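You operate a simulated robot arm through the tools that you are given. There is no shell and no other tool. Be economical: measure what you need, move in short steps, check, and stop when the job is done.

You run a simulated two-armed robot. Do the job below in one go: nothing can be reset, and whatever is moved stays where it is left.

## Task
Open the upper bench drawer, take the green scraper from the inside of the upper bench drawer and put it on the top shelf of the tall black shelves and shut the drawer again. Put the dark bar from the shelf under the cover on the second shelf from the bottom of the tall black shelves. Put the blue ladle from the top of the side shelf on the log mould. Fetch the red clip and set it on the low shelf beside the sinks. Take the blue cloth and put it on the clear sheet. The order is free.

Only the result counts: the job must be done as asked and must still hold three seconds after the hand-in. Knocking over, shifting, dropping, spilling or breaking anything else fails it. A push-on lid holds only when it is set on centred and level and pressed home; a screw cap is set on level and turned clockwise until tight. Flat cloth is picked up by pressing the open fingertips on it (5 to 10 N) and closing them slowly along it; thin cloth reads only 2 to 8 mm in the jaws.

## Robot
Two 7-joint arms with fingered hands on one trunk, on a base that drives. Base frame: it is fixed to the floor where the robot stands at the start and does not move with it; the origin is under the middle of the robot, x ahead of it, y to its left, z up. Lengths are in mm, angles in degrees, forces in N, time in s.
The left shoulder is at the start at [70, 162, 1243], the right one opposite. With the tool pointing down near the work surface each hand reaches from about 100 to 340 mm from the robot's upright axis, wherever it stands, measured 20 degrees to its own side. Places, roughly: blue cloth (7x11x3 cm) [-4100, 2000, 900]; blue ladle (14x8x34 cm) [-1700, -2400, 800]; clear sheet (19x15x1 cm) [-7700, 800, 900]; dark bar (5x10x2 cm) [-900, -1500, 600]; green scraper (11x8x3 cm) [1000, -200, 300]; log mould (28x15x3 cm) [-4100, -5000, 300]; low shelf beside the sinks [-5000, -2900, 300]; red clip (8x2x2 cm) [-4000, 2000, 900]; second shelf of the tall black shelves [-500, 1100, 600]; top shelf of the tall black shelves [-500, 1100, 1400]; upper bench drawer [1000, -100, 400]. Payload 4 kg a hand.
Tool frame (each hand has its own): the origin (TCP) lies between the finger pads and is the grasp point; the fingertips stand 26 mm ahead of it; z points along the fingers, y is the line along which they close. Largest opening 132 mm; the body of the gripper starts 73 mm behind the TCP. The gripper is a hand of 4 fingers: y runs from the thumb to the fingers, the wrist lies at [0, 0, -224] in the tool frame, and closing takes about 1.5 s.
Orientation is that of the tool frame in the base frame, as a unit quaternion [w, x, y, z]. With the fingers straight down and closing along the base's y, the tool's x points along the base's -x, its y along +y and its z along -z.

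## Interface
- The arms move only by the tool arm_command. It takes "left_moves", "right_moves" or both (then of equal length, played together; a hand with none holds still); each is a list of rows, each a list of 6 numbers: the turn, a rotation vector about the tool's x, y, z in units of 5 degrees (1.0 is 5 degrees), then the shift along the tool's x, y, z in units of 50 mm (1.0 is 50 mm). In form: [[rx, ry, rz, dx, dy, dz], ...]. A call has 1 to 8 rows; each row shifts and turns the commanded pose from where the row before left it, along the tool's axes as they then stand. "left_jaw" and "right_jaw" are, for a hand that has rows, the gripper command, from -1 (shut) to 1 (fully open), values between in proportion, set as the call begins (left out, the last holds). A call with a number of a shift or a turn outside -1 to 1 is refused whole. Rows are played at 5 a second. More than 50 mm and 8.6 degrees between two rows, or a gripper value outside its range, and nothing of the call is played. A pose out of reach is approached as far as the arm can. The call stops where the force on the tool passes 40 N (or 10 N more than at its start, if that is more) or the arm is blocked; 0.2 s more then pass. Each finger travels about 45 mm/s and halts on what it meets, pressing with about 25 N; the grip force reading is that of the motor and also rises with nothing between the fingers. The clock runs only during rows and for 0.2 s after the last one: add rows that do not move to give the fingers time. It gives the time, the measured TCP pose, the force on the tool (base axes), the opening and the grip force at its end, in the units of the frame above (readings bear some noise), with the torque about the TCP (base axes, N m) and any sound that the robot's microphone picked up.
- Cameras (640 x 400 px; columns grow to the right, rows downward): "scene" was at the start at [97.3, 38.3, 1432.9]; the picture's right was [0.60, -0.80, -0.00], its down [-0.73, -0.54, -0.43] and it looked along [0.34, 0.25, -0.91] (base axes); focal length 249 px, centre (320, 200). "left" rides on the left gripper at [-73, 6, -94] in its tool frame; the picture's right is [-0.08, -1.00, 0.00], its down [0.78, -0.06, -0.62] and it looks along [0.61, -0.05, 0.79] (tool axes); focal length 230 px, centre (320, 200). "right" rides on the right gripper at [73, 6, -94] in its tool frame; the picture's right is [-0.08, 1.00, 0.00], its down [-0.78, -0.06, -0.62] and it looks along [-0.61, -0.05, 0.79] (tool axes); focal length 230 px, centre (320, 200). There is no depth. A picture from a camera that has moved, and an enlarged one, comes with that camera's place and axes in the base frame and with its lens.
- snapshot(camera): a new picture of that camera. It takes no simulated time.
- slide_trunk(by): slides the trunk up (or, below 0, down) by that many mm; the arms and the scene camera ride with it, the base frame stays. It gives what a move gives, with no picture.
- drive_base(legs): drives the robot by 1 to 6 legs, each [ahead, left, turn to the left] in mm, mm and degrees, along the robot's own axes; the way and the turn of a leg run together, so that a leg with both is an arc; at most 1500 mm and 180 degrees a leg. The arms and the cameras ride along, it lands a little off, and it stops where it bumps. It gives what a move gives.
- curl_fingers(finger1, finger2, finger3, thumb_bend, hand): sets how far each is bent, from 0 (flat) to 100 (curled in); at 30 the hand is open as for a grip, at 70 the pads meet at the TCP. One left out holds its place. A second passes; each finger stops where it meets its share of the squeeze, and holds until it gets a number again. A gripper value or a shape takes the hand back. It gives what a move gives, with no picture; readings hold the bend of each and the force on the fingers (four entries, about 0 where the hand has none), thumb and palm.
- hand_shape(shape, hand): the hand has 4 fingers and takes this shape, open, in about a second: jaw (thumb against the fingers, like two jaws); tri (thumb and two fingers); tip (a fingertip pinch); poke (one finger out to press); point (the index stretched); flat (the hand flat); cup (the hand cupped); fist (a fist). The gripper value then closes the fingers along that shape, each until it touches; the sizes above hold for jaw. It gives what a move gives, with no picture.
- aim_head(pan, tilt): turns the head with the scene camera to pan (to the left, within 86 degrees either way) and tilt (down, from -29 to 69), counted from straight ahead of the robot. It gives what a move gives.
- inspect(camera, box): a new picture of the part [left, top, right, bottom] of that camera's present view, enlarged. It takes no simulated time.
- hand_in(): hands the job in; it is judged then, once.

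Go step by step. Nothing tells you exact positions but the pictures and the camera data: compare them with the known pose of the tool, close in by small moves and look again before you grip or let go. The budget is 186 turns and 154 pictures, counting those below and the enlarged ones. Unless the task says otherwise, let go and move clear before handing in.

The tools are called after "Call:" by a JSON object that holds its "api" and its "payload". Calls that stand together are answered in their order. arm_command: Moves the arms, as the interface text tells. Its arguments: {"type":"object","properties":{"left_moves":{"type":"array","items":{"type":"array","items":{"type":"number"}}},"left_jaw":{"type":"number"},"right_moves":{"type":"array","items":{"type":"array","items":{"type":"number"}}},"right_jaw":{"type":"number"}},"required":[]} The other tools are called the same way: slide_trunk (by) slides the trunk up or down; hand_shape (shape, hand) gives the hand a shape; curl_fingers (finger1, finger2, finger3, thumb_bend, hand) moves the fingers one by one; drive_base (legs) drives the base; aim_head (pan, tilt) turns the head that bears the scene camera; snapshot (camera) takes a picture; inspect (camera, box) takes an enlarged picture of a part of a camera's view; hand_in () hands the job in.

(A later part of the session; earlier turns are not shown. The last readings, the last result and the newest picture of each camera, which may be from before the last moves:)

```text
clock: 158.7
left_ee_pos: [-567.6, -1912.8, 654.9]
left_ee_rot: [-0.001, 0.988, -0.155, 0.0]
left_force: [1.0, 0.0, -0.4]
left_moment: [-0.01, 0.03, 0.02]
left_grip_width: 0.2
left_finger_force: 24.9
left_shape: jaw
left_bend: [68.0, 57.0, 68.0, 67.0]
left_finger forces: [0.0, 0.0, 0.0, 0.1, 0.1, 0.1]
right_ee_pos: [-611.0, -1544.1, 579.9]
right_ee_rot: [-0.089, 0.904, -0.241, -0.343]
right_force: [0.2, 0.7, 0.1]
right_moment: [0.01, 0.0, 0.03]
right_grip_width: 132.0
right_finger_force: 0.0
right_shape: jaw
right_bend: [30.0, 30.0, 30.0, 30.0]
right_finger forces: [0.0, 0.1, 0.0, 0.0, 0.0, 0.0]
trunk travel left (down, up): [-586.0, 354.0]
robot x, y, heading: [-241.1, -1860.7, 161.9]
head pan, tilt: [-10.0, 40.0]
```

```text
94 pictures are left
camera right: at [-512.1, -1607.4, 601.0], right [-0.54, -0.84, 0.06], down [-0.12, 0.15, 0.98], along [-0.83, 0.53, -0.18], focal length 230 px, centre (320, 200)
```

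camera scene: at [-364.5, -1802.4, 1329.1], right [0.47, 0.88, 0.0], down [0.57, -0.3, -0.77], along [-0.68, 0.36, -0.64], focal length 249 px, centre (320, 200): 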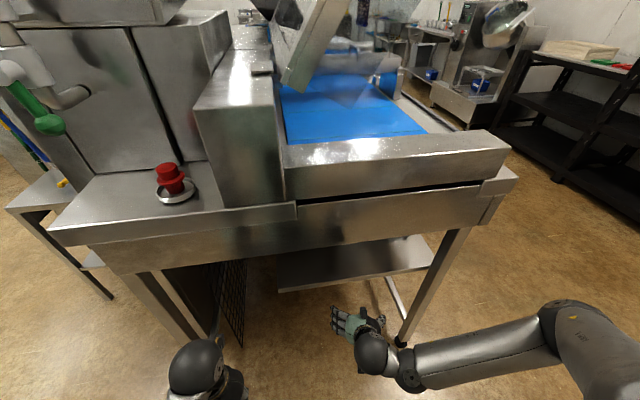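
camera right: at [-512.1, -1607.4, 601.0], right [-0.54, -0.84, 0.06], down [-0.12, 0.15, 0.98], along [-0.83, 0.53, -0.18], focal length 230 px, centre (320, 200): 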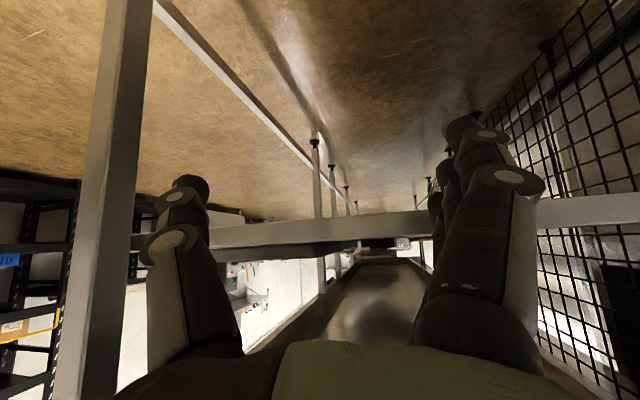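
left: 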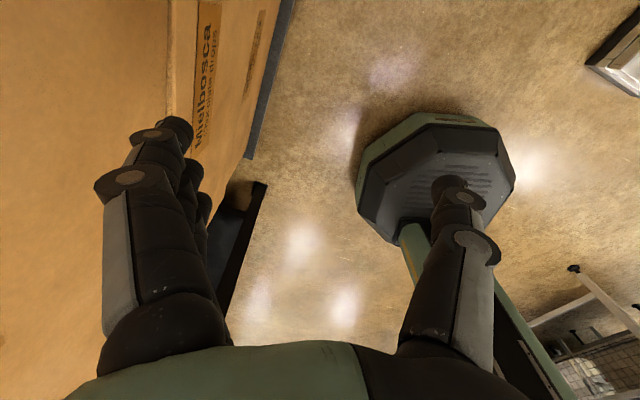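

The end opening is clear, about 200 mm high. The shelf top is near z 605, with the bar roughly 220 mm inside. I raise the hand to look over the shelf.

Call:
{"api": "slide_trunk", "payload": {"by": 115}}

Call:
{"api": "arm_command", "payload": {"right_moves": [[0, -1, 0, 0, -0.35, 0], [0, -1, 0, 0, -0.35, 0], [0, 0, 0, 0, 0, 0]], "right_jaw": 0.3}}

Call:
{"api": "snapshot", "payload": {"camera": "right"}}

```text
clock: 160.2
left_ee_pos: [-568.2, -1911.8, 769.3]
left_ee_rot: [0.0, 0.988, -0.155, 0.001]
left_force: [-0.3, 0.8, 0.4]
left_moment: [-0.01, -0.02, 0.02]
left_grip_width: 0.0
left_finger_force: 24.7
left_shape: jaw
left_bend: [68.0, 57.0, 68.0, 67.0]
left_finger forces: [0.0, 0.1, 0.0, 0.1, 0.0, 0.0]
right_ee_pos: [-611.8, -1544.1, 694.5]
right_ee_rot: [-0.089, 0.903, -0.241, -0.343]
right_force: [0.1, -0.2, -0.5]
right_moment: [0.01, 0.03, 0.01]
right_grip_width: 132.1
right_finger_force: 0.1
right_shape: jaw
right_bend: [30.0, 30.0, 30.0, 30.0]
right_finger forces: [0.0, 0.1, 0.0, 0.0, 0.1, 0.0]
trunk travel left (down, up): [-701.0, 239.0]
robot x, y, heading: [-241.1, -1857.0, 161.9]
head pan, tilt: [-10.0, 40.0]
```

```text
clock: 161.0
left_ee_pos: [-568.0, -1912.7, 769.8]
left_ee_rot: [0.0, 0.988, -0.156, 0.0]
left_force: [0.2, -0.5, 0.3]
left_moment: [0.0, 0.0, 0.02]
left_grip_width: 0.1
left_finger_force: 25.3
left_shape: jaw
left_bend: [68.0, 57.0, 68.0, 67.0]
left_finger forces: [0.1, 0.0, 0.1, 0.0, 0.1, 0.1]
right_ee_pos: [-594.8, -1512.6, 693.2]
right_ee_rot: [-0.11, 0.87, -0.231, -0.421]
right_force: [0.7, 0.3, -0.9]
right_moment: [0.02, 0.01, 0.0]
right_grip_width: 86.3
right_finger_force: 0.0
right_shape: jaw
right_bend: [70.0, 70.0, 70.0, 67.0]
right_finger forces: [0.0, 0.0, 0.0, 0.0, 0.0, 0.0]
trunk travel left (down, up): [-701.0, 239.0]
robot x, y, heading: [-236.4, -1857.1, 161.8]
head pan, tilt: [-10.0, 40.0]
```

```text
93 pictures are left
camera right: at [-493.2, -1577.8, 694.6], right [-0.53, -0.84, 0.06], down [0.03, 0.06, 1.0], along [-0.84, 0.54, -0.01], focal length 230 px, centre (320, 200)
```

right: 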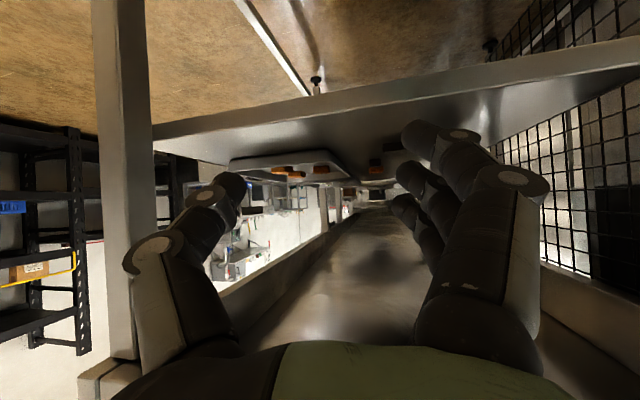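

I moved the wrong way laterally, and the hand is yawed about 15°. I correct both and look again.

Call:
{"api": "arm_command", "payload": {"right_moves": [[-0.77, 0, -0.64, 0, 0.5, 0], [-0.77, 0, -0.64, 0, 0.5, 0], [-0.77, 0, -0.64, 0, 0.5, 0], [0, 0, 0, 0, 0, 0]], "right_jaw": 1}}

Call:
{"api": "snapshot", "payload": {"camera": "right"}}

```text
clock: 162.0
left_ee_pos: [-567.5, -1912.2, 769.3]
left_ee_rot: [0.001, 0.988, -0.156, 0.0]
left_force: [-0.6, 0.9, 0.5]
left_moment: [0.0, -0.01, 0.0]
left_grip_width: 0.0
left_finger_force: 25.0
left_shape: jaw
left_bend: [68.0, 57.0, 68.0, 67.0]
left_finger forces: [0.0, 0.1, 0.1, 0.1, 0.0, 0.0]
right_ee_pos: [-625.7, -1580.6, 693.3]
right_ee_rot: [-0.056, 0.894, -0.114, -0.43]
right_force: [0.3, 0.1, -0.7]
right_moment: [-0.02, -0.02, -0.03]
right_grip_width: 131.7
right_finger_force: 0.0
right_shape: jaw
right_bend: [30.0, 30.0, 30.0, 30.0]
right_finger forces: [0.1, 0.1, 0.0, 0.0, 0.0, 0.0]
trunk travel left (down, up): [-701.0, 239.0]
robot x, y, heading: [-239.6, -1858.5, 162.1]
head pan, tilt: [-10.0, 40.0]
```

```text
92 pictures are left
camera right: at [-511.4, -1618.0, 694.6], right [-0.3, -0.95, 0.06], down [0.01, 0.06, 1.0], along [-0.95, 0.3, -0.01], focal length 230 px, centre (320, 200)
```

right: 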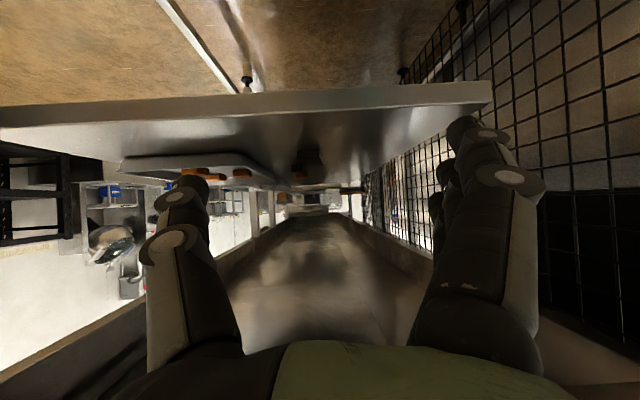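

I zoom in to identify the bar.

Call:
{"api": "inspect", "payload": {"camera": "right", "box": [200, 100, 440, 240]}}

```text
2.67 times, centred on (320, 170) of right
camera zoom: at [-511.4, -1618.0, 694.6], right [-0.3, -0.95, 0.06], down [0.01, 0.06, 1.0], along [-0.95, 0.3, -0.01], focal length 614 px, centre (320, 280)
```

zoom: 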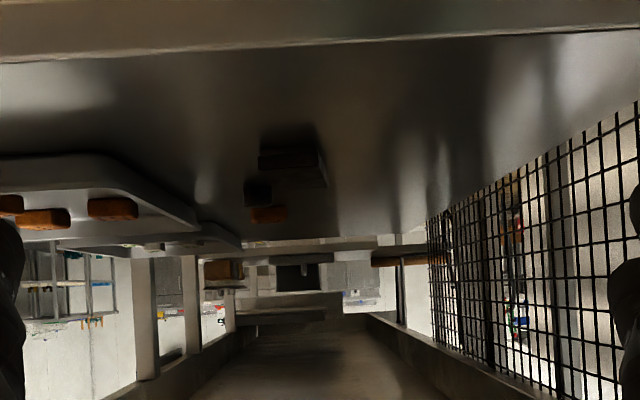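

The bar lies along the machine's axis, centred near [-938, -1468], about 50 mm wide across my approach. I flatten the hand pitch to fit under the apron, lower it, and move in by base and arm.

Call:
{"api": "arm_command", "payload": {"right_moves": [[0, -1, 0, 0, -0.1, 0], [0, -1, 0, 0, -0.1, 0], [0, -1, 0, 0, 0, 0], [0, -0.5, 0, 0, 0, 0], [0, 0, 0, 0, 0, 0]], "right_jaw": 0.2}}

Call:
{"api": "slide_trunk", "payload": {"by": -50}}

Call:
{"api": "arm_command", "payload": {"right_moves": [[0, 0, 0, -0.3, 0, 0.73], [0, 0, 0, -0.3, 0, 0.73], [0, 0, 0, -0.3, 0, 0.73], [0, 0, 0, -0.3, 0, 0.73], [0, 0, 0, 0, 0, 0]]}}

Call:
{"api": "snapshot", "payload": {"camera": "right"}}

Call:
{"api": "snapshot", "payload": {"camera": "scene"}}

```text
clock: 163.2
left_ee_pos: [-567.3, -1912.9, 769.7]
left_ee_rot: [0.0, 0.988, -0.156, 0.0]
left_force: [0.9, -0.4, -0.2]
left_moment: [-0.01, 0.0, 0.0]
left_grip_width: 0.0
left_finger_force: 25.3
left_shape: jaw
left_bend: [68.0, 57.0, 68.0, 67.0]
left_finger forces: [0.1, 0.0, 0.0, 0.0, 0.0, 0.0]
right_ee_pos: [-622.7, -1571.0, 694.2]
right_ee_rot: [-0.073, 0.817, -0.105, -0.562]
right_force: [0.8, 0.1, -0.6]
right_moment: [0.0, -0.01, 0.0]
right_grip_width: 79.6
right_finger_force: 0.1
right_shape: jaw
right_bend: [71.0, 71.0, 71.0, 70.0]
right_finger forces: [0.0, 0.1, 0.0, 0.1, 0.0, 0.0]
trunk travel left (down, up): [-701.0, 239.0]
robot x, y, heading: [-240.5, -1858.6, 162.1]
head pan, tilt: [-10.0, 40.0]
```

```text
clock: 164.1
left_ee_pos: [-568.1, -1912.8, 719.1]
left_ee_rot: [0.0, 0.988, -0.155, -0.001]
left_force: [0.2, -0.1, -0.6]
left_moment: [0.01, 0.0, 0.01]
left_grip_width: 0.2
left_finger_force: 24.6
left_shape: jaw
left_bend: [68.0, 57.0, 68.0, 67.0]
left_finger forces: [0.0, 0.0, 0.0, 0.1, 0.1, 0.0]
right_ee_pos: [-623.5, -1571.6, 645.5]
right_ee_rot: [-0.072, 0.817, -0.104, -0.562]
right_force: [0.2, -0.2, -0.4]
right_moment: [-0.03, 0.02, 0.03]
right_grip_width: 79.8
right_finger_force: 0.0
right_shape: jaw
right_bend: [71.0, 71.0, 71.0, 70.0]
right_finger forces: [0.0, 0.1, 0.0, 0.1, 0.1, 0.1]
trunk travel left (down, up): [-651.0, 289.0]
robot x, y, heading: [-240.0, -1859.4, 161.8]
head pan, tilt: [-10.0, 40.0]
```

```text
clock: 165.3
left_ee_pos: [-568.0, -1912.0, 720.5]
left_ee_rot: [0.0, 0.988, -0.155, -0.001]
left_force: [-0.7, 0.3, 0.5]
left_moment: [-0.02, -0.02, 0.02]
left_grip_width: 0.0
left_finger_force: 25.1
left_shape: jaw
left_bend: [68.0, 57.0, 68.0, 67.0]
left_finger forces: [0.0, 0.1, 0.1, 0.1, 0.0, 0.1]
right_ee_pos: [-772.7, -1531.8, 648.1]
right_ee_rot: [-0.073, 0.817, -0.105, -0.562]
right_force: [-0.7, -0.1, 0.2]
right_moment: [-0.03, 0.0, -0.04]
right_grip_width: 79.8
right_finger_force: 0.0
right_shape: jaw
right_bend: [71.0, 71.0, 71.0, 70.0]
right_finger forces: [0.0, 0.0, 0.0, 0.1, 0.0, 0.0]
trunk travel left (down, up): [-651.0, 289.0]
robot x, y, heading: [-244.4, -1860.0, 161.7]
head pan, tilt: [-10.0, 40.0]
```

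```text
90 pictures are left
camera right: at [-664.4, -1566.6, 612.6], right [-0.28, -0.96, 0.07], down [0.3, -0.02, 0.95], along [-0.91, 0.29, 0.29], focal length 230 px, centre (320, 200)
```

right: 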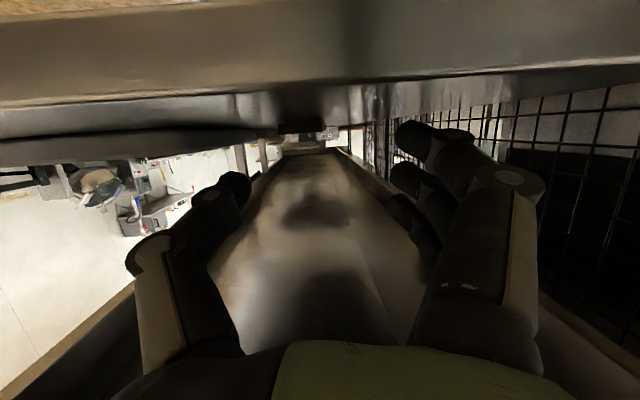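

```text
89 pictures are left
camera scene: at [-363.8, -1802.2, 1394.1], right [0.47, 0.88, 0.0], down [0.57, -0.3, -0.77], along [-0.68, 0.36, -0.64], focal length 249 px, centre (320, 200)
```

scene: 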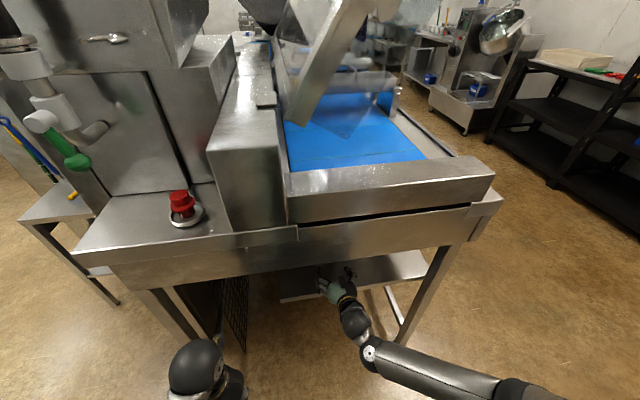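

The right hand's camera hangs below it and would scrape the shelf. The left hand carries its camera on top when pitched forward, so I switch to the left hand: pull the right back and pitch the left.

Call:
{"api": "arm_command", "payload": {"right_moves": [[0, 0, 0, 0.3, 0, -0.73], [0, 0, 0, 0.3, 0, -0.73], [0, 0, 0, 0.3, 0, -0.73], [0, 0, 0, 0.3, 0, -0.73], [0, 1, 0, 0.4, 0, -0.73], [0, 1, 0, 0.4, 0, -0.73], [0, 1, 0, 0.4, 0, -0.73], [0, 1, 0, 0.4, 0, -0.6]]}}

Call:
{"api": "arm_command", "payload": {"left_moves": [[0, -1, 0, 0, 0, 0], [0, -1, 0, 0, 0, 0], [0, -1, 0, 0, 0, 0], [0, -1, 0, 0, 0, 0], [0, -1, 0, 0, 0, 0], [0, -1, 0, 0, 0, 0], [0, -1, 0, 0, 0, 0]], "right_moves": [[0, 1, 0, 0, 0, 0], [0, 1, 0, 0, 0, 0], [0, 1, 0, 0, 0, 0], [0, 1, 0, 0, 0, 0], [0, 1, 0, 0, 0, 0], [0, 1, 0, 0, 0, 0], [0, 1, 0, 0, 0, 0]], "left_jaw": 0.2}}

Call:
{"api": "arm_command", "payload": {"left_moves": [[0, -1, 0, 0, 0, 0], [0, -1, 0, 0, 0, 0], [0, -1, 0, 0, 0, 0], [0, -1, 0, 0, 0, 0], [0, -1, 0, 0, 0, 0], [0, -1, 0, 0, 0, 0], [0, 0, 0, 0, 0, 0]]}}

```text
clock: 167.1
left_ee_pos: [-567.7, -1913.2, 720.1]
left_ee_rot: [0.0, 0.988, -0.156, -0.001]
left_force: [-0.3, 0.3, -0.4]
left_moment: [0.0, 0.02, -0.02]
left_grip_width: 0.0
left_finger_force: 25.7
left_shape: jaw
left_bend: [68.0, 57.0, 68.0, 67.0]
left_finger forces: [0.1, 0.0, 0.0, 0.1, 0.1, 0.0]
right_ee_pos: [-465.7, -1612.8, 639.1]
right_ee_rot: [-0.054, 0.903, -0.116, -0.41]
right_force: [0.3, 0.5, -0.7]
right_moment: [-0.01, 0.01, 0.0]
right_grip_width: 79.9
right_finger_force: 0.0
right_shape: jaw
right_bend: [71.0, 71.0, 71.0, 70.0]
right_finger forces: [0.1, 0.0, 0.0, 0.0, 0.1, 0.0]
trunk travel left (down, up): [-651.0, 289.0]
robot x, y, heading: [-237.5, -1859.9, 161.9]
head pan, tilt: [-10.0, 40.0]
```

```text
clock: 168.7
left_ee_pos: [-567.2, -1914.0, 720.4]
left_ee_rot: [-0.035, 0.964, -0.153, -0.213]
left_force: [0.3, 0.5, -0.2]
left_moment: [0.02, -0.02, -0.03]
left_grip_width: 79.3
left_finger_force: 0.1
left_shape: jaw
left_bend: [71.0, 71.0, 71.0, 71.0]
left_finger forces: [0.0, 0.0, 0.0, 0.1, 0.0, 0.0]
left hand out of reach, approached as far as the arm can: row 6, 7
right_ee_pos: [-467.6, -1613.3, 640.4]
right_ee_rot: [-0.017, 0.984, -0.128, -0.12]
right_force: [0.3, -0.9, 1.1]
right_moment: [0.04, -0.03, -0.01]
right_grip_width: 79.5
right_finger_force: 0.2
right_shape: jaw
right_bend: [71.0, 71.0, 71.0, 70.0]
right_finger forces: [0.0, 0.0, 0.1, 0.0, 0.1, 0.1]
trunk travel left (down, up): [-651.0, 289.0]
robot x, y, heading: [-242.5, -1860.0, 162.0]
head pan, tilt: [-10.0, 40.0]
```

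```text
clock: 170.3
left_ee_pos: [-567.6, -1913.8, 720.8]
left_ee_rot: [-0.035, 0.964, -0.152, -0.215]
left_force: [-0.1, -0.3, -0.7]
left_moment: [0.03, -0.01, 0.02]
left_grip_width: 79.3
left_finger_force: 0.1
left_shape: jaw
left_bend: [71.0, 71.0, 71.0, 71.0]
left_finger forces: [0.0, 0.0, 0.1, 0.1, 0.0, 0.0]
left hand out of reach, approached as far as the arm can: row 1, 2, 3, 4, 5, 6
right_ee_pos: [-467.1, -1612.5, 640.1]
right_ee_rot: [-0.016, 0.984, -0.128, -0.121]
right_force: [0.1, -0.4, 0.3]
right_moment: [0.0, -0.01, 0.0]
right_grip_width: 79.5
right_finger_force: 0.1
right_shape: jaw
right_bend: [71.0, 71.0, 71.0, 70.0]
right_finger forces: [0.2, 0.1, 0.0, 0.0, 0.0, 0.1]
trunk travel left (down, up): [-651.0, 289.0]
robot x, y, heading: [-242.1, -1858.8, 162.2]
head pan, tilt: [-10.0, 40.0]
```

The left hand needs to be further forward before it can pitch. I shift the base right and back, then extend and pitch.

Call:
{"api": "drive_base", "payload": {"legs": [[-120, 0, 0], [0, -305, 0]]}}

Call:
{"api": "arm_command", "payload": {"left_moves": [[0, 0, 0, -0.82, 0, 0.38], [0, 0, 0, -0.82, 0, 0.38], [0, 0, 0, -0.82, 0, 0.38], [0, 0, 0, -0.82, 0, 0.38], [0, 0, 0, -0.82, 0, 0.38], [0, 0, 0, 0, 0, 0]]}}

Call:
{"api": "arm_command", "payload": {"left_moves": [[0, -1, 0, 0, 0, 0], [0, -1, 0, 0, 0, 0], [0, -1, 0, 0, 0, 0], [0, -1, 0, 0, 0, 0], [0, -1, 0, 0, 0, 0], [0, -1, 0, 0, 0, 0], [0, -1, 0, 0, 0, 0], [0, -1, 0, 0, 0, 0]]}}

Call:
{"api": "snapshot", "payload": {"camera": "left"}}

Call:
{"api": "snapshot", "payload": {"camera": "scene"}}

```text
clock: 173.2
left_ee_pos: [-356.2, -1658.0, 721.7]
left_ee_rot: [-0.034, 0.964, -0.152, -0.214]
left_force: [0.5, 0.5, 0.3]
left_moment: [0.01, 0.0, 0.02]
left_grip_width: 79.2
left_finger_force: 0.1
left_shape: jaw
left_bend: [71.0, 71.0, 71.0, 71.0]
left_finger forces: [0.0, 0.1, 0.0, 0.0, 0.0, 0.0]
right_ee_pos: [-255.3, -1357.1, 639.8]
right_ee_rot: [-0.016, 0.985, -0.126, -0.12]
right_force: [0.5, 0.0, -0.6]
right_moment: [-0.03, 0.01, -0.03]
right_grip_width: 79.6
right_finger_force: 0.0
right_shape: jaw
right_bend: [71.0, 71.0, 71.0, 70.0]
right_finger forces: [0.0, 0.0, 0.0, 0.0, 0.0, 0.0]
trunk travel left (down, up): [-651.0, 289.0]
robot x, y, heading: [-28.0, -1603.0, 162.1]
head pan, tilt: [-10.0, 40.0]
```

```text
clock: 174.6
left_ee_pos: [-571.9, -1590.4, 720.7]
left_ee_rot: [-0.035, 0.964, -0.151, -0.214]
left_force: [0.2, 0.9, 0.7]
left_moment: [0.02, 0.0, 0.01]
left_grip_width: 79.0
left_finger_force: 0.0
left_shape: jaw
left_bend: [71.0, 71.0, 71.0, 71.0]
left_finger forces: [0.0, 0.0, 0.0, 0.1, 0.0, 0.1]
right_ee_pos: [-254.9, -1357.1, 640.5]
right_ee_rot: [-0.016, 0.985, -0.126, -0.121]
right_force: [-0.8, 0.7, -0.3]
right_moment: [0.02, 0.0, 0.04]
right_grip_width: 79.8
right_finger_force: 0.0
right_shape: jaw
right_bend: [71.0, 71.0, 71.0, 70.0]
right_finger forces: [0.0, 0.0, 0.0, 0.0, 0.0, 0.0]
trunk travel left (down, up): [-651.0, 289.0]
robot x, y, heading: [-29.0, -1601.9, 162.1]
head pan, tilt: [-10.0, 40.0]
```

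```text
clock: 176.4
left_ee_pos: [-571.2, -1587.8, 720.8]
left_ee_rot: [-0.083, 0.832, -0.13, -0.533]
left_force: [-0.6, 0.3, 0.5]
left_moment: [-0.01, 0.02, 0.06]
left_grip_width: 79.1
left_finger_force: 0.0
left_shape: jaw
left_bend: [71.0, 71.0, 71.0, 71.0]
left_finger forces: [0.0, 0.0, 0.0, 0.0, 0.0, 0.1]
right_ee_pos: [-255.8, -1357.4, 640.3]
right_ee_rot: [-0.017, 0.984, -0.127, -0.121]
right_force: [0.4, 0.0, 0.3]
right_moment: [-0.03, -0.01, 0.02]
right_grip_width: 79.9
right_finger_force: 0.0
right_shape: jaw
right_bend: [71.0, 71.0, 71.0, 70.0]
right_finger forces: [0.0, 0.1, 0.0, 0.0, 0.0, 0.1]
trunk travel left (down, up): [-651.0, 289.0]
robot x, y, heading: [-27.3, -1602.9, 162.0]
head pan, tilt: [-10.0, 40.0]
```

```text
88 pictures are left
camera left: at [-521.1, -1610.0, 827.7], right [0.28, 0.96, 0.07], down [0.87, -0.21, -0.45], along [-0.42, 0.19, -0.89], focal length 230 px, centre (320, 200)
```

left: 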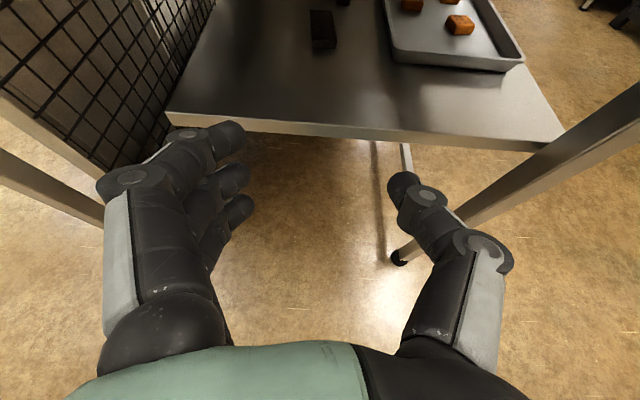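

```text
87 pictures are left
camera scene: at [-152.7, -1547.0, 1394.1], right [0.47, 0.88, 0.0], down [0.57, -0.3, -0.77], along [-0.68, 0.36, -0.64], focal length 249 px, centre (320, 200)
```

scene: 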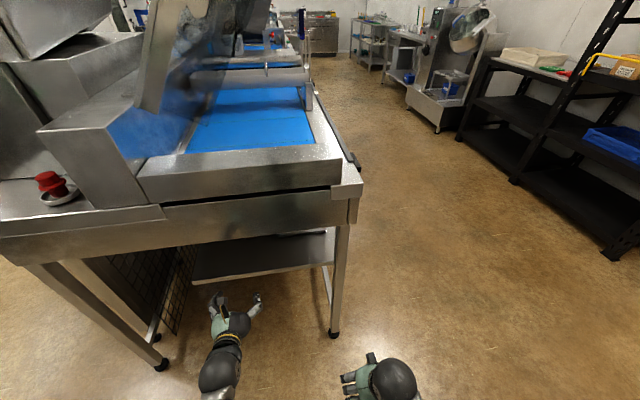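

The left camera has a clear view: the bar is centred near [-922, -1475], straight ahead of the left hand. I lower to z≈640 and move in.

Call:
{"api": "slide_trunk", "payload": {"by": -78}}

Call:
{"api": "drive_base", "payload": {"legs": [[210, 0, 0]]}}

Call:
{"api": "arm_command", "payload": {"left_moves": [[0, 0, 0, -0.3, 0, 0.64], [0, 0, 0, -0.3, 0, 0.64], [0, 0, 0, 0, 0, 0]]}}

Call:
{"api": "snapshot", "payload": {"camera": "left"}}

```text
clock: 177.6
left_ee_pos: [-570.4, -1588.4, 643.4]
left_ee_rot: [-0.084, 0.833, -0.131, -0.532]
left_force: [0.4, -0.3, 0.1]
left_moment: [0.0, -0.03, -0.03]
left_grip_width: 78.9
left_finger_force: 0.1
left_shape: jaw
left_bend: [71.0, 71.0, 71.0, 71.0]
left_finger forces: [0.0, 0.1, 0.1, 0.0, 0.1, 0.0]
right_ee_pos: [-256.6, -1357.1, 561.7]
right_ee_rot: [-0.016, 0.984, -0.126, -0.121]
right_force: [0.0, -0.8, 0.8]
right_moment: [0.0, 0.02, -0.03]
right_grip_width: 79.5
right_finger_force: 0.1
right_shape: jaw
right_bend: [71.0, 71.0, 71.0, 70.0]
right_finger forces: [0.1, 0.0, 0.1, 0.1, 0.1, 0.0]
trunk travel left (down, up): [-573.0, 367.0]
robot x, y, heading: [-25.0, -1601.0, 162.2]
head pan, tilt: [-10.0, 40.0]
```

```text
clock: 179.2
left_ee_pos: [-769.9, -1523.2, 642.4]
left_ee_rot: [-0.084, 0.834, -0.132, -0.529]
left_force: [0.0, -0.8, 0.4]
left_moment: [-0.01, 0.01, 0.02]
left_grip_width: 79.1
left_finger_force: 0.1
left_shape: jaw
left_bend: [71.0, 71.0, 71.0, 71.0]
left_finger forces: [0.0, 0.0, 0.0, 0.0, 0.1, 0.1]
right_ee_pos: [-454.0, -1292.7, 562.4]
right_ee_rot: [-0.016, 0.984, -0.127, -0.12]
right_force: [-0.3, -0.3, 0.1]
right_moment: [0.01, -0.01, 0.02]
right_grip_width: 79.8
right_finger_force: 0.2
right_shape: jaw
right_bend: [71.0, 71.0, 71.0, 70.0]
right_finger forces: [0.0, 0.0, 0.1, 0.0, 0.0, 0.1]
trunk travel left (down, up): [-573.0, 367.0]
robot x, y, heading: [-226.0, -1541.0, 162.1]
head pan, tilt: [-10.0, 40.0]
```

```text
clock: 180.0
left_ee_pos: [-837.0, -1502.7, 642.6]
left_ee_rot: [-0.084, 0.833, -0.131, -0.531]
left_force: [-1.0, -0.3, 1.1]
left_moment: [0.02, 0.0, -0.01]
left_grip_width: 79.1
left_finger_force: 0.0
left_shape: jaw
left_bend: [71.0, 71.0, 71.0, 71.0]
left_finger forces: [0.0, 0.1, 0.0, 0.1, 0.1, 0.1]
right_ee_pos: [-453.2, -1292.1, 563.0]
right_ee_rot: [-0.016, 0.984, -0.128, -0.121]
right_force: [-0.7, -0.3, -0.6]
right_moment: [-0.02, 0.0, 0.01]
right_grip_width: 79.8
right_finger_force: 0.0
right_shape: jaw
right_bend: [71.0, 71.0, 71.0, 70.0]
right_finger forces: [0.1, 0.0, 0.1, 0.0, 0.0, 0.0]
trunk travel left (down, up): [-573.0, 367.0]
robot x, y, heading: [-228.2, -1543.4, 161.7]
head pan, tilt: [-10.0, 40.0]
```

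```text
86 pictures are left
camera left: at [-786.9, -1523.2, 750.1], right [0.28, 0.96, 0.07], down [0.87, -0.22, -0.45], along [-0.42, 0.19, -0.89], focal length 230 px, centre (320, 200)
```

left: 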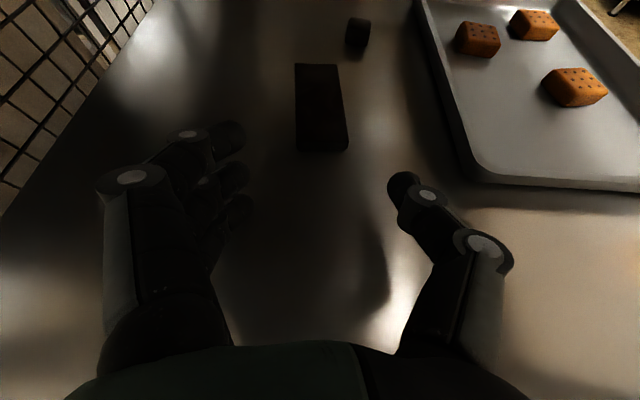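

The bar is in line with the fingers. I move forward 85 mm, go down 14 mm and check.

Call:
{"api": "arm_command", "payload": {"left_moves": [[0, 0, 0, -0.36, 0, 0.77], [0, 0, 0, -0.36, 0, 0.77], [0, 0, 0, 0.13, 0, 0.06], [0, 0, 0, 0.13, 0, 0.06], [0, 0, 0, 0, 0, 0]]}}

Call:
{"api": "snapshot", "payload": {"camera": "left"}}

```text
clock: 181.2
left_ee_pos: [-918.0, -1486.9, 632.6]
left_ee_rot: [-0.072, 0.827, -0.139, -0.54]
left_force: [3.9, 3.4, 37.2]
left_moment: [-1.37, 0.78, 0.12]
left_grip_width: 77.3
left_finger_force: 0.0
left_shape: jaw
left_bend: [71.0, 71.0, 75.0, 71.0]
left_finger forces: [0.1, 0.0, 37.7, 0.0, 0.1, 0.0]
right_ee_pos: [-451.3, -1292.6, 563.7]
right_ee_rot: [-0.016, 0.984, -0.127, -0.124]
right_force: [-1.0, 0.1, 0.2]
right_moment: [-0.02, 0.01, -0.02]
right_grip_width: 79.8
right_finger_force: 0.2
right_shape: jaw
right_bend: [71.0, 71.0, 71.0, 70.0]
right_finger forces: [0.1, 0.0, 0.0, 0.0, 0.0, 0.0]
trunk travel left (down, up): [-573.0, 367.0]
robot x, y, heading: [-227.8, -1538.2, 162.1]
head pan, tilt: [-10.0, 40.0]
```

```text
85 pictures are left
camera left: at [-866.1, -1505.8, 739.6], right [0.28, 0.96, 0.04], down [0.85, -0.23, -0.47], along [-0.44, 0.16, -0.88], focal length 230 px, centre (320, 200)
```

left: 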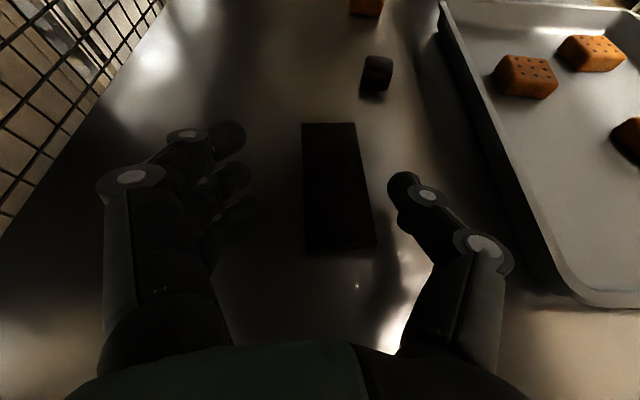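

Finger 3 touched the shelf. I lift 8 mm, roll the hand 16° so that the thumb and the lowest finger are level, shift 10 mm toward the thumb side and look.

Call:
{"api": "arm_command", "payload": {"left_moves": [[0, 0, 0, -0.2, 0, -0.08], [0, 0, 0.8, 0, -0.1, 0], [0, 0, 0.8, 0, -0.1, 0.1], [0, 0, 0.8, 0, 0, 0.1], [0, 0, 0.8, 0, 0, 0], [0, 0, 0, 0, 0, 0]]}}

Call:
{"api": "snapshot", "payload": {"camera": "left"}}

```text
clock: 182.6
left_ee_pos: [-924.6, -1473.2, 629.9]
left_ee_rot: [-0.002, 0.806, -0.252, -0.535]
left_force: [1.4, -1.7, 6.3]
left_moment: [0.19, -0.05, -0.05]
left_grip_width: 78.6
left_finger_force: 0.0
left_shape: jaw
left_bend: [71.0, 71.0, 71.0, 72.0]
left_finger forces: [0.1, 0.0, 0.0, 0.0, 5.6, 0.0]
right_ee_pos: [-452.8, -1291.9, 563.0]
right_ee_rot: [-0.017, 0.984, -0.129, -0.121]
right_force: [-1.4, -0.8, 0.4]
right_moment: [0.03, 0.01, 0.01]
right_grip_width: 79.3
right_finger_force: 0.0
right_shape: jaw
right_bend: [71.0, 71.0, 71.0, 70.0]
right_finger forces: [0.0, 0.0, 0.0, 0.1, 0.0, 0.0]
trunk travel left (down, up): [-573.0, 367.0]
robot x, y, heading: [-226.4, -1538.5, 161.7]
head pan, tilt: [-10.0, 40.0]
```

```text
84 pictures are left
camera left: at [-867.6, -1473.5, 734.9], right [0.38, 0.9, -0.2], down [0.79, -0.43, -0.43], along [-0.47, 0.01, -0.88], focal length 230 px, centre (320, 200)
```

left: 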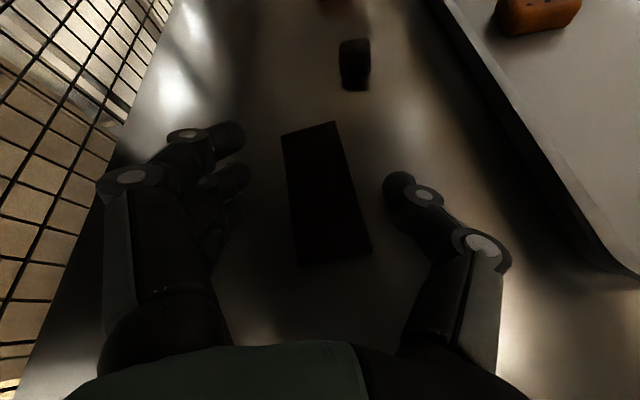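

The thumb just touches the shelf and the bar sits between the fingers. I raise 3 mm and close.

Call:
{"api": "arm_command", "payload": {"left_moves": [[0, 0, 0, -0.06, 0, -0.03], [0, 0, 0, 0, 0, 0], [0, 0, 0, 0, 0, 0], [0, 0, 0, 0, 0, 0], [0, 0, 0, 0, 0, 0], [0, 0, 0, 0, 0, 0], [0, 0, 0, 0, 0, 0]], "left_jaw": -1}}

Call:
{"api": "snapshot", "payload": {"camera": "left"}}

```text
clock: 184.2
left_ee_pos: [-927.7, -1476.3, 634.8]
left_ee_rot: [0.004, 0.805, -0.253, -0.537]
left_force: [0.8, -0.3, 0.8]
left_moment: [0.01, -0.02, -0.01]
left_grip_width: 17.8
left_finger_force: 24.8
left_shape: jaw
left_bend: [67.0, 67.0, 55.0, 72.0]
left_finger forces: [0.1, 3.1, 17.4, 0.0, 18.8, 0.0]
right_ee_pos: [-453.3, -1292.6, 561.7]
right_ee_rot: [-0.016, 0.984, -0.129, -0.119]
right_force: [-0.1, 0.0, 0.4]
right_moment: [0.0, 0.01, -0.02]
right_grip_width: 79.8
right_finger_force: 0.1
right_shape: jaw
right_bend: [71.0, 71.0, 71.0, 70.0]
right_finger forces: [0.1, 0.0, 0.0, 0.0, 0.0, 0.0]
trunk travel left (down, up): [-573.0, 367.0]
robot x, y, heading: [-227.9, -1536.7, 161.8]
head pan, tilt: [-10.0, 40.0]
```

```text
83 pictures are left
camera left: at [-870.2, -1475.7, 739.8], right [0.38, 0.9, -0.21], down [0.79, -0.43, -0.43], along [-0.48, 0.0, -0.88], focal length 230 px, centre (320, 200)
```

left: 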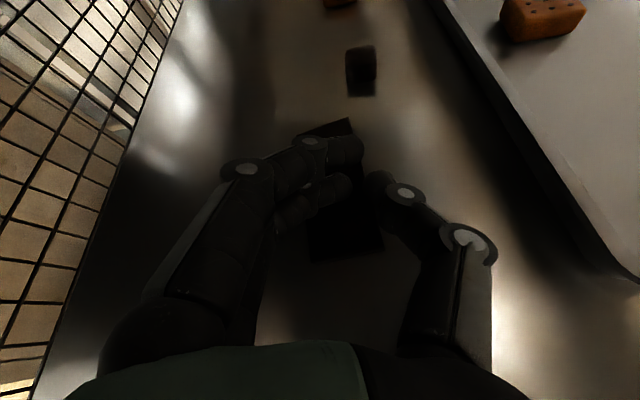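

The bar is gripped between thumb and finger 3. I lift 25 mm to check.

Call:
{"api": "arm_command", "payload": {"left_moves": [[0, 0, 0, -0.2, 0, -0.1], [0, 0, 0, -0.25, 0, -0.12], [0, 0, 0, 0, 0, 0]]}}

Call:
{"api": "snapshot", "payload": {"camera": "left"}}

```text
clock: 185.2
left_ee_pos: [-932.7, -1491.6, 657.2]
left_ee_rot: [0.024, 0.8, -0.263, -0.538]
left_force: [0.0, -0.2, -0.3]
left_moment: [-0.01, 0.01, 0.02]
left_grip_width: 17.8
left_finger_force: 24.9
left_shape: jaw
left_bend: [67.0, 67.0, 54.0, 72.0]
left_finger forces: [0.0, 3.3, 17.6, 0.1, 18.5, 0.1]
right_ee_pos: [-453.3, -1292.0, 561.3]
right_ee_rot: [-0.016, 0.984, -0.128, -0.121]
right_force: [0.3, -0.3, 1.4]
right_moment: [-0.01, 0.01, 0.0]
right_grip_width: 79.5
right_finger_force: 0.0
right_shape: jaw
right_bend: [71.0, 71.0, 71.0, 70.0]
right_finger forces: [0.0, 0.0, 0.1, 0.1, 0.0, 0.0]
trunk travel left (down, up): [-573.0, 367.0]
robot x, y, heading: [-228.2, -1540.1, 162.0]
head pan, tilt: [-10.0, 40.0]
stopped in row 3 (left hand): the arm was blocked; the commanded pose is now the measured one
```

```text
82 pictures are left
camera left: at [-873.9, -1485.4, 760.6], right [0.37, 0.89, -0.26], down [0.78, -0.45, -0.43], along [-0.5, -0.04, -0.87], focal length 230 px, centre (320, 200)
```

left: 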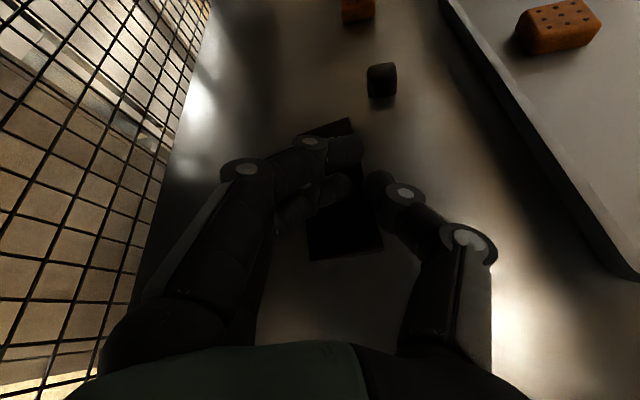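

The bar is lifted; the forearm reached the apron above. I lower 6 mm and back straight out.

Call:
{"api": "slide_trunk", "payload": {"by": -7}}

Call:
{"api": "drive_base", "payload": {"legs": [[-380, 0, 0]]}}

Call:
{"api": "snapshot", "payload": {"camera": "left"}}

```text
clock: 185.8
left_ee_pos: [-932.0, -1490.2, 649.9]
left_ee_rot: [0.024, 0.8, -0.262, -0.539]
left_force: [-0.4, -0.7, -0.2]
left_moment: [0.01, -0.01, 0.0]
left_grip_width: 17.7
left_finger_force: 24.8
left_shape: jaw
left_bend: [67.0, 67.0, 54.0, 72.0]
left_finger forces: [0.0, 3.1, 17.6, 0.0, 18.6, 0.0]
right_ee_pos: [-454.0, -1292.9, 554.8]
right_ee_rot: [-0.016, 0.984, -0.128, -0.121]
right_force: [0.9, 0.9, 0.1]
right_moment: [-0.04, -0.01, 0.01]
right_grip_width: 79.7
right_finger_force: 0.0
right_shape: jaw
right_bend: [71.0, 71.0, 71.0, 70.0]
right_finger forces: [0.1, 0.0, 0.1, 0.0, 0.0, 0.1]
trunk travel left (down, up): [-566.0, 374.0]
robot x, y, heading: [-228.2, -1539.7, 161.9]
head pan, tilt: [-10.0, 40.0]
```

```text
clock: 187.9
left_ee_pos: [-638.8, -1585.1, 648.1]
left_ee_rot: [0.024, 0.8, -0.265, -0.538]
left_force: [-0.5, -0.2, -1.5]
left_moment: [-0.01, 0.03, 0.0]
left_grip_width: 17.5
left_finger_force: 25.4
left_shape: jaw
left_bend: [67.0, 67.0, 54.0, 72.0]
left_finger forces: [0.0, 3.2, 17.7, 0.1, 18.4, 0.0]
right_ee_pos: [-158.3, -1388.4, 552.9]
right_ee_rot: [-0.016, 0.984, -0.13, -0.119]
right_force: [-0.5, 0.8, 0.4]
right_moment: [-0.01, -0.05, 0.01]
right_grip_width: 79.8
right_finger_force: 0.1
right_shape: jaw
right_bend: [71.0, 71.0, 71.0, 70.0]
right_finger forces: [0.0, 0.0, 0.0, 0.0, 0.0, 0.0]
trunk travel left (down, up): [-566.0, 374.0]
robot x, y, heading: [70.2, -1630.9, 161.6]
head pan, tilt: [-10.0, 40.0]
stopped in leg 1: the robot was blocked; the commanded pose is now the measured one
```

```text
81 pictures are left
camera left: at [-580.4, -1579.6, 752.7], right [0.38, 0.89, -0.26], down [0.78, -0.45, -0.43], along [-0.5, -0.04, -0.87], focal length 230 px, centre (320, 200)
```

left: 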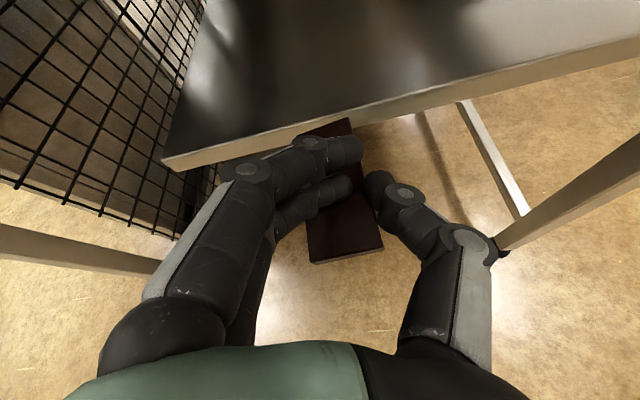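

The bar is out and securely held. I pull the arm in, leave the aisle sideways and head for the black shelves.

Call:
{"api": "arm_command", "payload": {"left_moves": [[0, 0, 0, 0.35, 0, -0.8], [0, 0, 0, 0.35, 0, -0.8], [0, 0, 0, 0.35, 0, -0.8], [0, 0, 0, 0.35, 0, -0.8], [0, 0, 0, 0, 0, 0]]}}

Call:
{"api": "drive_base", "payload": {"legs": [[30, 0, 0], [0, -500, 0], [0, 0, -86]]}}

Call:
{"api": "drive_base", "payload": {"legs": [[950, 500, 0]]}}

Call:
{"api": "aim_head", "payload": {"pan": 0, "tilt": 25}}

Call:
{"api": "snapshot", "payload": {"camera": "scene"}}

```text
clock: 189.1
left_ee_pos: [-493.1, -1671.1, 664.2]
left_ee_rot: [0.046, 0.784, -0.288, -0.548]
left_force: [-0.4, 0.2, -0.3]
left_moment: [-0.02, -0.04, 0.03]
left_grip_width: 17.0
left_finger_force: 25.0
left_shape: jaw
left_bend: [67.0, 67.0, 54.0, 72.0]
left_finger forces: [0.0, 2.4, 17.9, 0.0, 18.4, 0.1]
right_ee_pos: [-156.9, -1388.9, 554.4]
right_ee_rot: [-0.016, 0.984, -0.129, -0.119]
right_force: [-1.1, -0.2, -0.1]
right_moment: [-0.01, -0.03, -0.01]
right_grip_width: 79.7
right_finger_force: 0.2
right_shape: jaw
right_bend: [71.0, 71.0, 71.0, 70.0]
right_finger forces: [0.0, 0.0, 0.1, 0.0, 0.1, 0.1]
trunk travel left (down, up): [-566.0, 374.0]
robot x, y, heading: [70.4, -1637.4, 161.3]
head pan, tilt: [-10.0, 40.0]
```

```text
clock: 195.4
left_ee_pos: [-101.5, -604.0, 650.7]
left_ee_rot: [0.254, -0.519, 0.664, 0.475]
left_force: [-0.3, -0.3, 0.1]
left_moment: [-0.03, 0.0, -0.01]
left_grip_width: 17.0
left_finger_force: 24.5
left_shape: jaw
left_bend: [67.0, 67.0, 54.0, 72.0]
left_finger forces: [0.0, 2.1, 17.8, 0.0, 18.5, 0.0]
right_ee_pos: [307.5, -774.5, 553.8]
right_ee_rot: [-0.085, 0.773, -0.624, -0.074]
right_force: [0.1, -0.1, 0.5]
right_moment: [0.02, -0.02, 0.0]
right_grip_width: 79.9
right_finger_force: 0.1
right_shape: jaw
right_bend: [71.0, 71.0, 71.0, 70.0]
right_finger forces: [0.1, 0.1, 0.0, 0.1, 0.0, 0.0]
trunk travel left (down, up): [-566.0, 374.0]
robot x, y, heading: [185.3, -1084.0, 97.9]
head pan, tilt: [-10.0, 40.0]
stopped in leg 3: the robot was blocked; the commanded pose is now the measured one
```

```text
clock: 200.9
left_ee_pos: [-704.7, 274.7, 655.4]
left_ee_rot: [0.252, -0.507, 0.67, 0.48]
left_force: [1.0, 0.1, -0.3]
left_moment: [-0.01, 0.0, 0.01]
left_grip_width: 17.4
left_finger_force: 25.1
left_shape: jaw
left_bend: [67.0, 67.0, 54.0, 72.0]
left_finger forces: [0.1, 2.1, 17.9, 0.1, 18.5, 0.0]
right_ee_pos: [-302.7, 97.2, 551.7]
right_ee_rot: [-0.082, 0.765, -0.633, -0.084]
right_force: [-0.4, -0.1, -0.4]
right_moment: [0.02, 0.03, -0.02]
right_grip_width: 79.5
right_finger_force: 0.1
right_shape: jaw
right_bend: [71.0, 71.0, 71.0, 70.0]
right_finger forces: [0.0, 0.0, 0.1, 0.0, 0.0, 0.0]
trunk travel left (down, up): [-566.0, 374.0]
robot x, y, heading: [-437.9, -211.6, 97.2]
head pan, tilt: [-10.0, 40.0]
```

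```text
clock: 201.7
left_ee_pos: [-703.6, 275.2, 655.1]
left_ee_rot: [0.25, -0.508, 0.67, 0.48]
left_force: [-0.9, 0.2, -1.0]
left_moment: [-0.03, 0.01, 0.01]
left_grip_width: 16.9
left_finger_force: 25.2
left_shape: jaw
left_bend: [67.0, 67.0, 54.0, 72.0]
left_finger forces: [0.0, 2.2, 17.9, 0.0, 18.5, 0.0]
right_ee_pos: [-303.0, 96.3, 550.2]
right_ee_rot: [-0.081, 0.765, -0.633, -0.085]
right_force: [-0.1, 0.1, 0.5]
right_moment: [0.03, 0.01, -0.05]
right_grip_width: 79.3
right_finger_force: 0.1
right_shape: jaw
right_bend: [71.0, 71.0, 71.0, 70.0]
right_finger forces: [0.0, 0.0, 0.0, 0.0, 0.0, 0.0]
trunk travel left (down, up): [-566.0, 374.0]
robot x, y, heading: [-436.7, -211.7, 96.9]
head pan, tilt: [0.0, 25.0]
```

```text
80 pictures are left
camera scene: at [-456.3, -66.8, 1332.3], right [0.99, 0.12, 0.0], down [0.05, -0.42, -0.91], along [-0.11, 0.9, -0.42], focal length 249 px, centre (320, 200)
```

scene: 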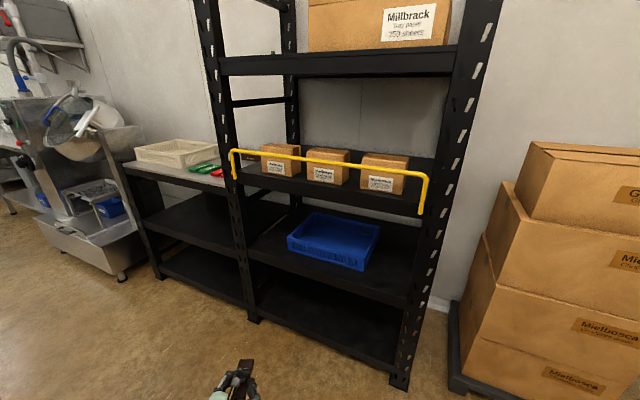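

The second shelf, with the blue tray, is at about z 600. The free spot at its front left is near [-792, 880]. I line up there with the bar.

Call:
{"api": "slide_trunk", "payload": {"by": 40}}

Call:
{"api": "drive_base", "payload": {"legs": [[0, 0, -15], [0, 298, 0], [330, 0, 0]]}}

Call:
{"api": "snapshot", "payload": {"camera": "left"}}

Call:
{"api": "snapshot", "payload": {"camera": "scene"}}

```text
clock: 202.5
left_ee_pos: [-704.7, 274.8, 696.8]
left_ee_rot: [0.251, -0.508, 0.669, 0.481]
left_force: [0.3, 0.1, -0.1]
left_moment: [-0.02, -0.01, 0.0]
left_grip_width: 16.8
left_finger_force: 24.8
left_shape: jaw
left_bend: [67.0, 67.0, 54.0, 72.0]
left_finger forces: [0.0, 2.1, 17.9, 0.1, 18.4, 0.0]
right_ee_pos: [-302.3, 96.9, 592.1]
right_ee_rot: [-0.081, 0.765, -0.633, -0.086]
right_force: [0.0, -0.4, -0.7]
right_moment: [0.01, -0.01, -0.01]
right_grip_width: 79.5
right_finger_force: 0.1
right_shape: jaw
right_bend: [71.0, 71.0, 71.0, 70.0]
right_finger forces: [0.0, 0.1, 0.1, 0.0, 0.1, 0.0]
trunk travel left (down, up): [-606.0, 334.0]
robot x, y, heading: [-437.2, -213.1, 96.9]
head pan, tilt: [0.0, 25.0]
```

```text
clock: 207.2
left_ee_pos: [-820.8, 690.5, 695.8]
left_ee_rot: [0.311, -0.416, 0.731, 0.443]
left_force: [-0.1, -0.2, -0.5]
left_moment: [-0.01, 0.04, -0.01]
left_grip_width: 17.0
left_finger_force: 24.9
left_shape: jaw
left_bend: [67.0, 67.0, 54.0, 72.0]
left_finger forces: [0.0, 2.1, 17.9, 0.0, 18.5, 0.0]
right_ee_pos: [-478.5, 413.8, 593.3]
right_ee_rot: [0.09, -0.678, 0.726, 0.074]
right_force: [0.2, 0.3, -0.1]
right_moment: [0.02, -0.01, 0.04]
right_grip_width: 79.3
right_finger_force: 0.1
right_shape: jaw
right_bend: [71.0, 71.0, 71.0, 70.0]
right_finger forces: [0.0, 0.0, 0.1, 0.1, 0.0, 0.0]
trunk travel left (down, up): [-606.0, 334.0]
robot x, y, heading: [-684.6, 152.1, 82.2]
head pan, tilt: [0.0, 25.0]
```

```text
79 pictures are left
camera left: at [-799.8, 630.7, 797.5], right [0.92, -0.23, -0.32], down [-0.36, -0.84, -0.42], along [-0.17, 0.5, -0.85], focal length 230 px, centre (320, 200)
```

left: 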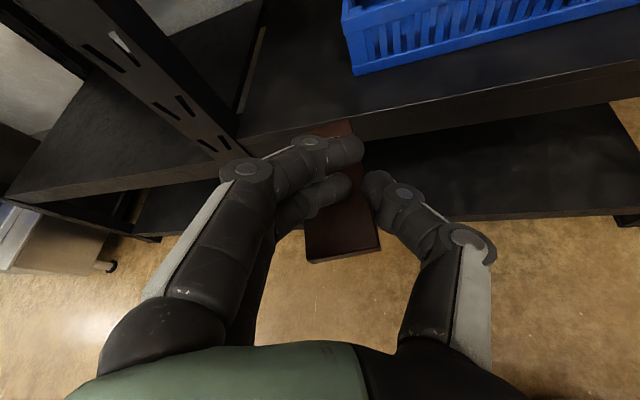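

```text
78 pictures are left
camera scene: at [-669.1, 295.7, 1372.2], right [0.99, -0.14, 0.0], down [-0.06, -0.42, -0.91], along [0.12, 0.9, -0.42], focal length 249 px, centre (320, 200)
```

scene: 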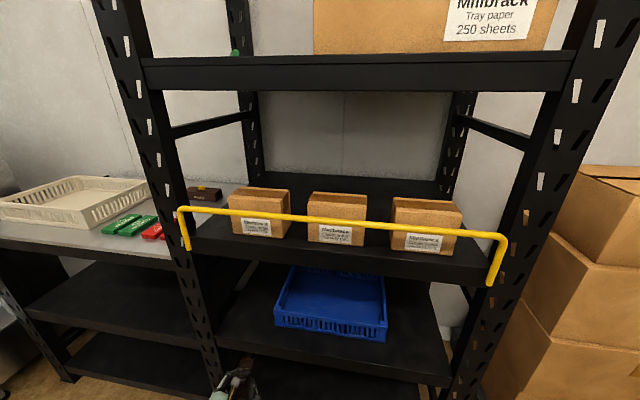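

I nudge 25 mm left and drive in over the shelf, clear of tray and post.

Call:
{"api": "drive_base", "payload": {"legs": [[0, 25, 0], [150, 0, 0]]}}

Call:
{"api": "arm_command", "payload": {"left_moves": [[0, 0, 0, -0.22, 0, 0.5], [0, 0, 0, -0.22, 0, 0.5], [0, 0, 0, 0, 0, 0]]}}

Call:
{"api": "snapshot", "payload": {"camera": "left"}}

```text
clock: 209.0
left_ee_pos: [-827.1, 842.5, 696.1]
left_ee_rot: [0.311, -0.418, 0.729, 0.444]
left_force: [-0.4, 0.7, -1.0]
left_moment: [0.04, 0.01, 0.01]
left_grip_width: 17.2
left_finger_force: 24.5
left_shape: jaw
left_bend: [67.0, 67.0, 54.0, 72.0]
left_finger forces: [0.1, 2.0, 17.9, 0.0, 18.5, 0.0]
right_ee_pos: [-482.5, 567.3, 592.2]
right_ee_rot: [0.091, -0.678, 0.726, 0.075]
right_force: [-0.5, 0.8, 0.3]
right_moment: [0.0, -0.02, -0.01]
right_grip_width: 79.6
right_finger_force: 0.2
right_shape: jaw
right_bend: [71.0, 71.0, 71.0, 70.0]
right_finger forces: [0.0, 0.1, 0.1, 0.0, 0.0, 0.0]
trunk travel left (down, up): [-606.0, 334.0]
robot x, y, heading: [-690.1, 309.9, 82.3]
head pan, tilt: [0.0, 25.0]
```

```text
clock: 209.8
left_ee_pos: [-815.5, 894.1, 690.4]
left_ee_rot: [0.306, -0.414, 0.732, 0.446]
left_force: [-0.3, -0.3, -0.8]
left_moment: [-0.04, -0.01, 0.01]
left_grip_width: 17.1
left_finger_force: 24.6
left_shape: jaw
left_bend: [67.0, 67.0, 54.0, 72.0]
left_finger forces: [0.0, 2.1, 17.8, 0.0, 18.5, 0.0]
right_ee_pos: [-482.1, 567.7, 592.4]
right_ee_rot: [0.091, -0.678, 0.726, 0.076]
right_force: [0.5, 0.6, -0.5]
right_moment: [-0.02, -0.03, 0.01]
right_grip_width: 79.5
right_finger_force: 0.0
right_shape: jaw
right_bend: [71.0, 71.0, 71.0, 70.0]
right_finger forces: [0.0, 0.0, 0.1, 0.0, 0.0, 0.1]
trunk travel left (down, up): [-606.0, 334.0]
robot x, y, heading: [-692.3, 302.0, 82.4]
head pan, tilt: [0.0, 25.0]
```

```text
77 pictures are left
camera left: at [-793.9, 835.3, 791.6], right [0.91, -0.23, -0.33], down [-0.37, -0.84, -0.41], along [-0.18, 0.5, -0.85], focal length 230 px, centre (320, 200)
```

left: 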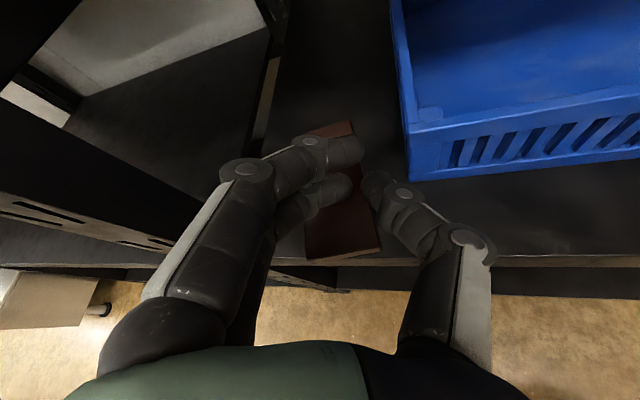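

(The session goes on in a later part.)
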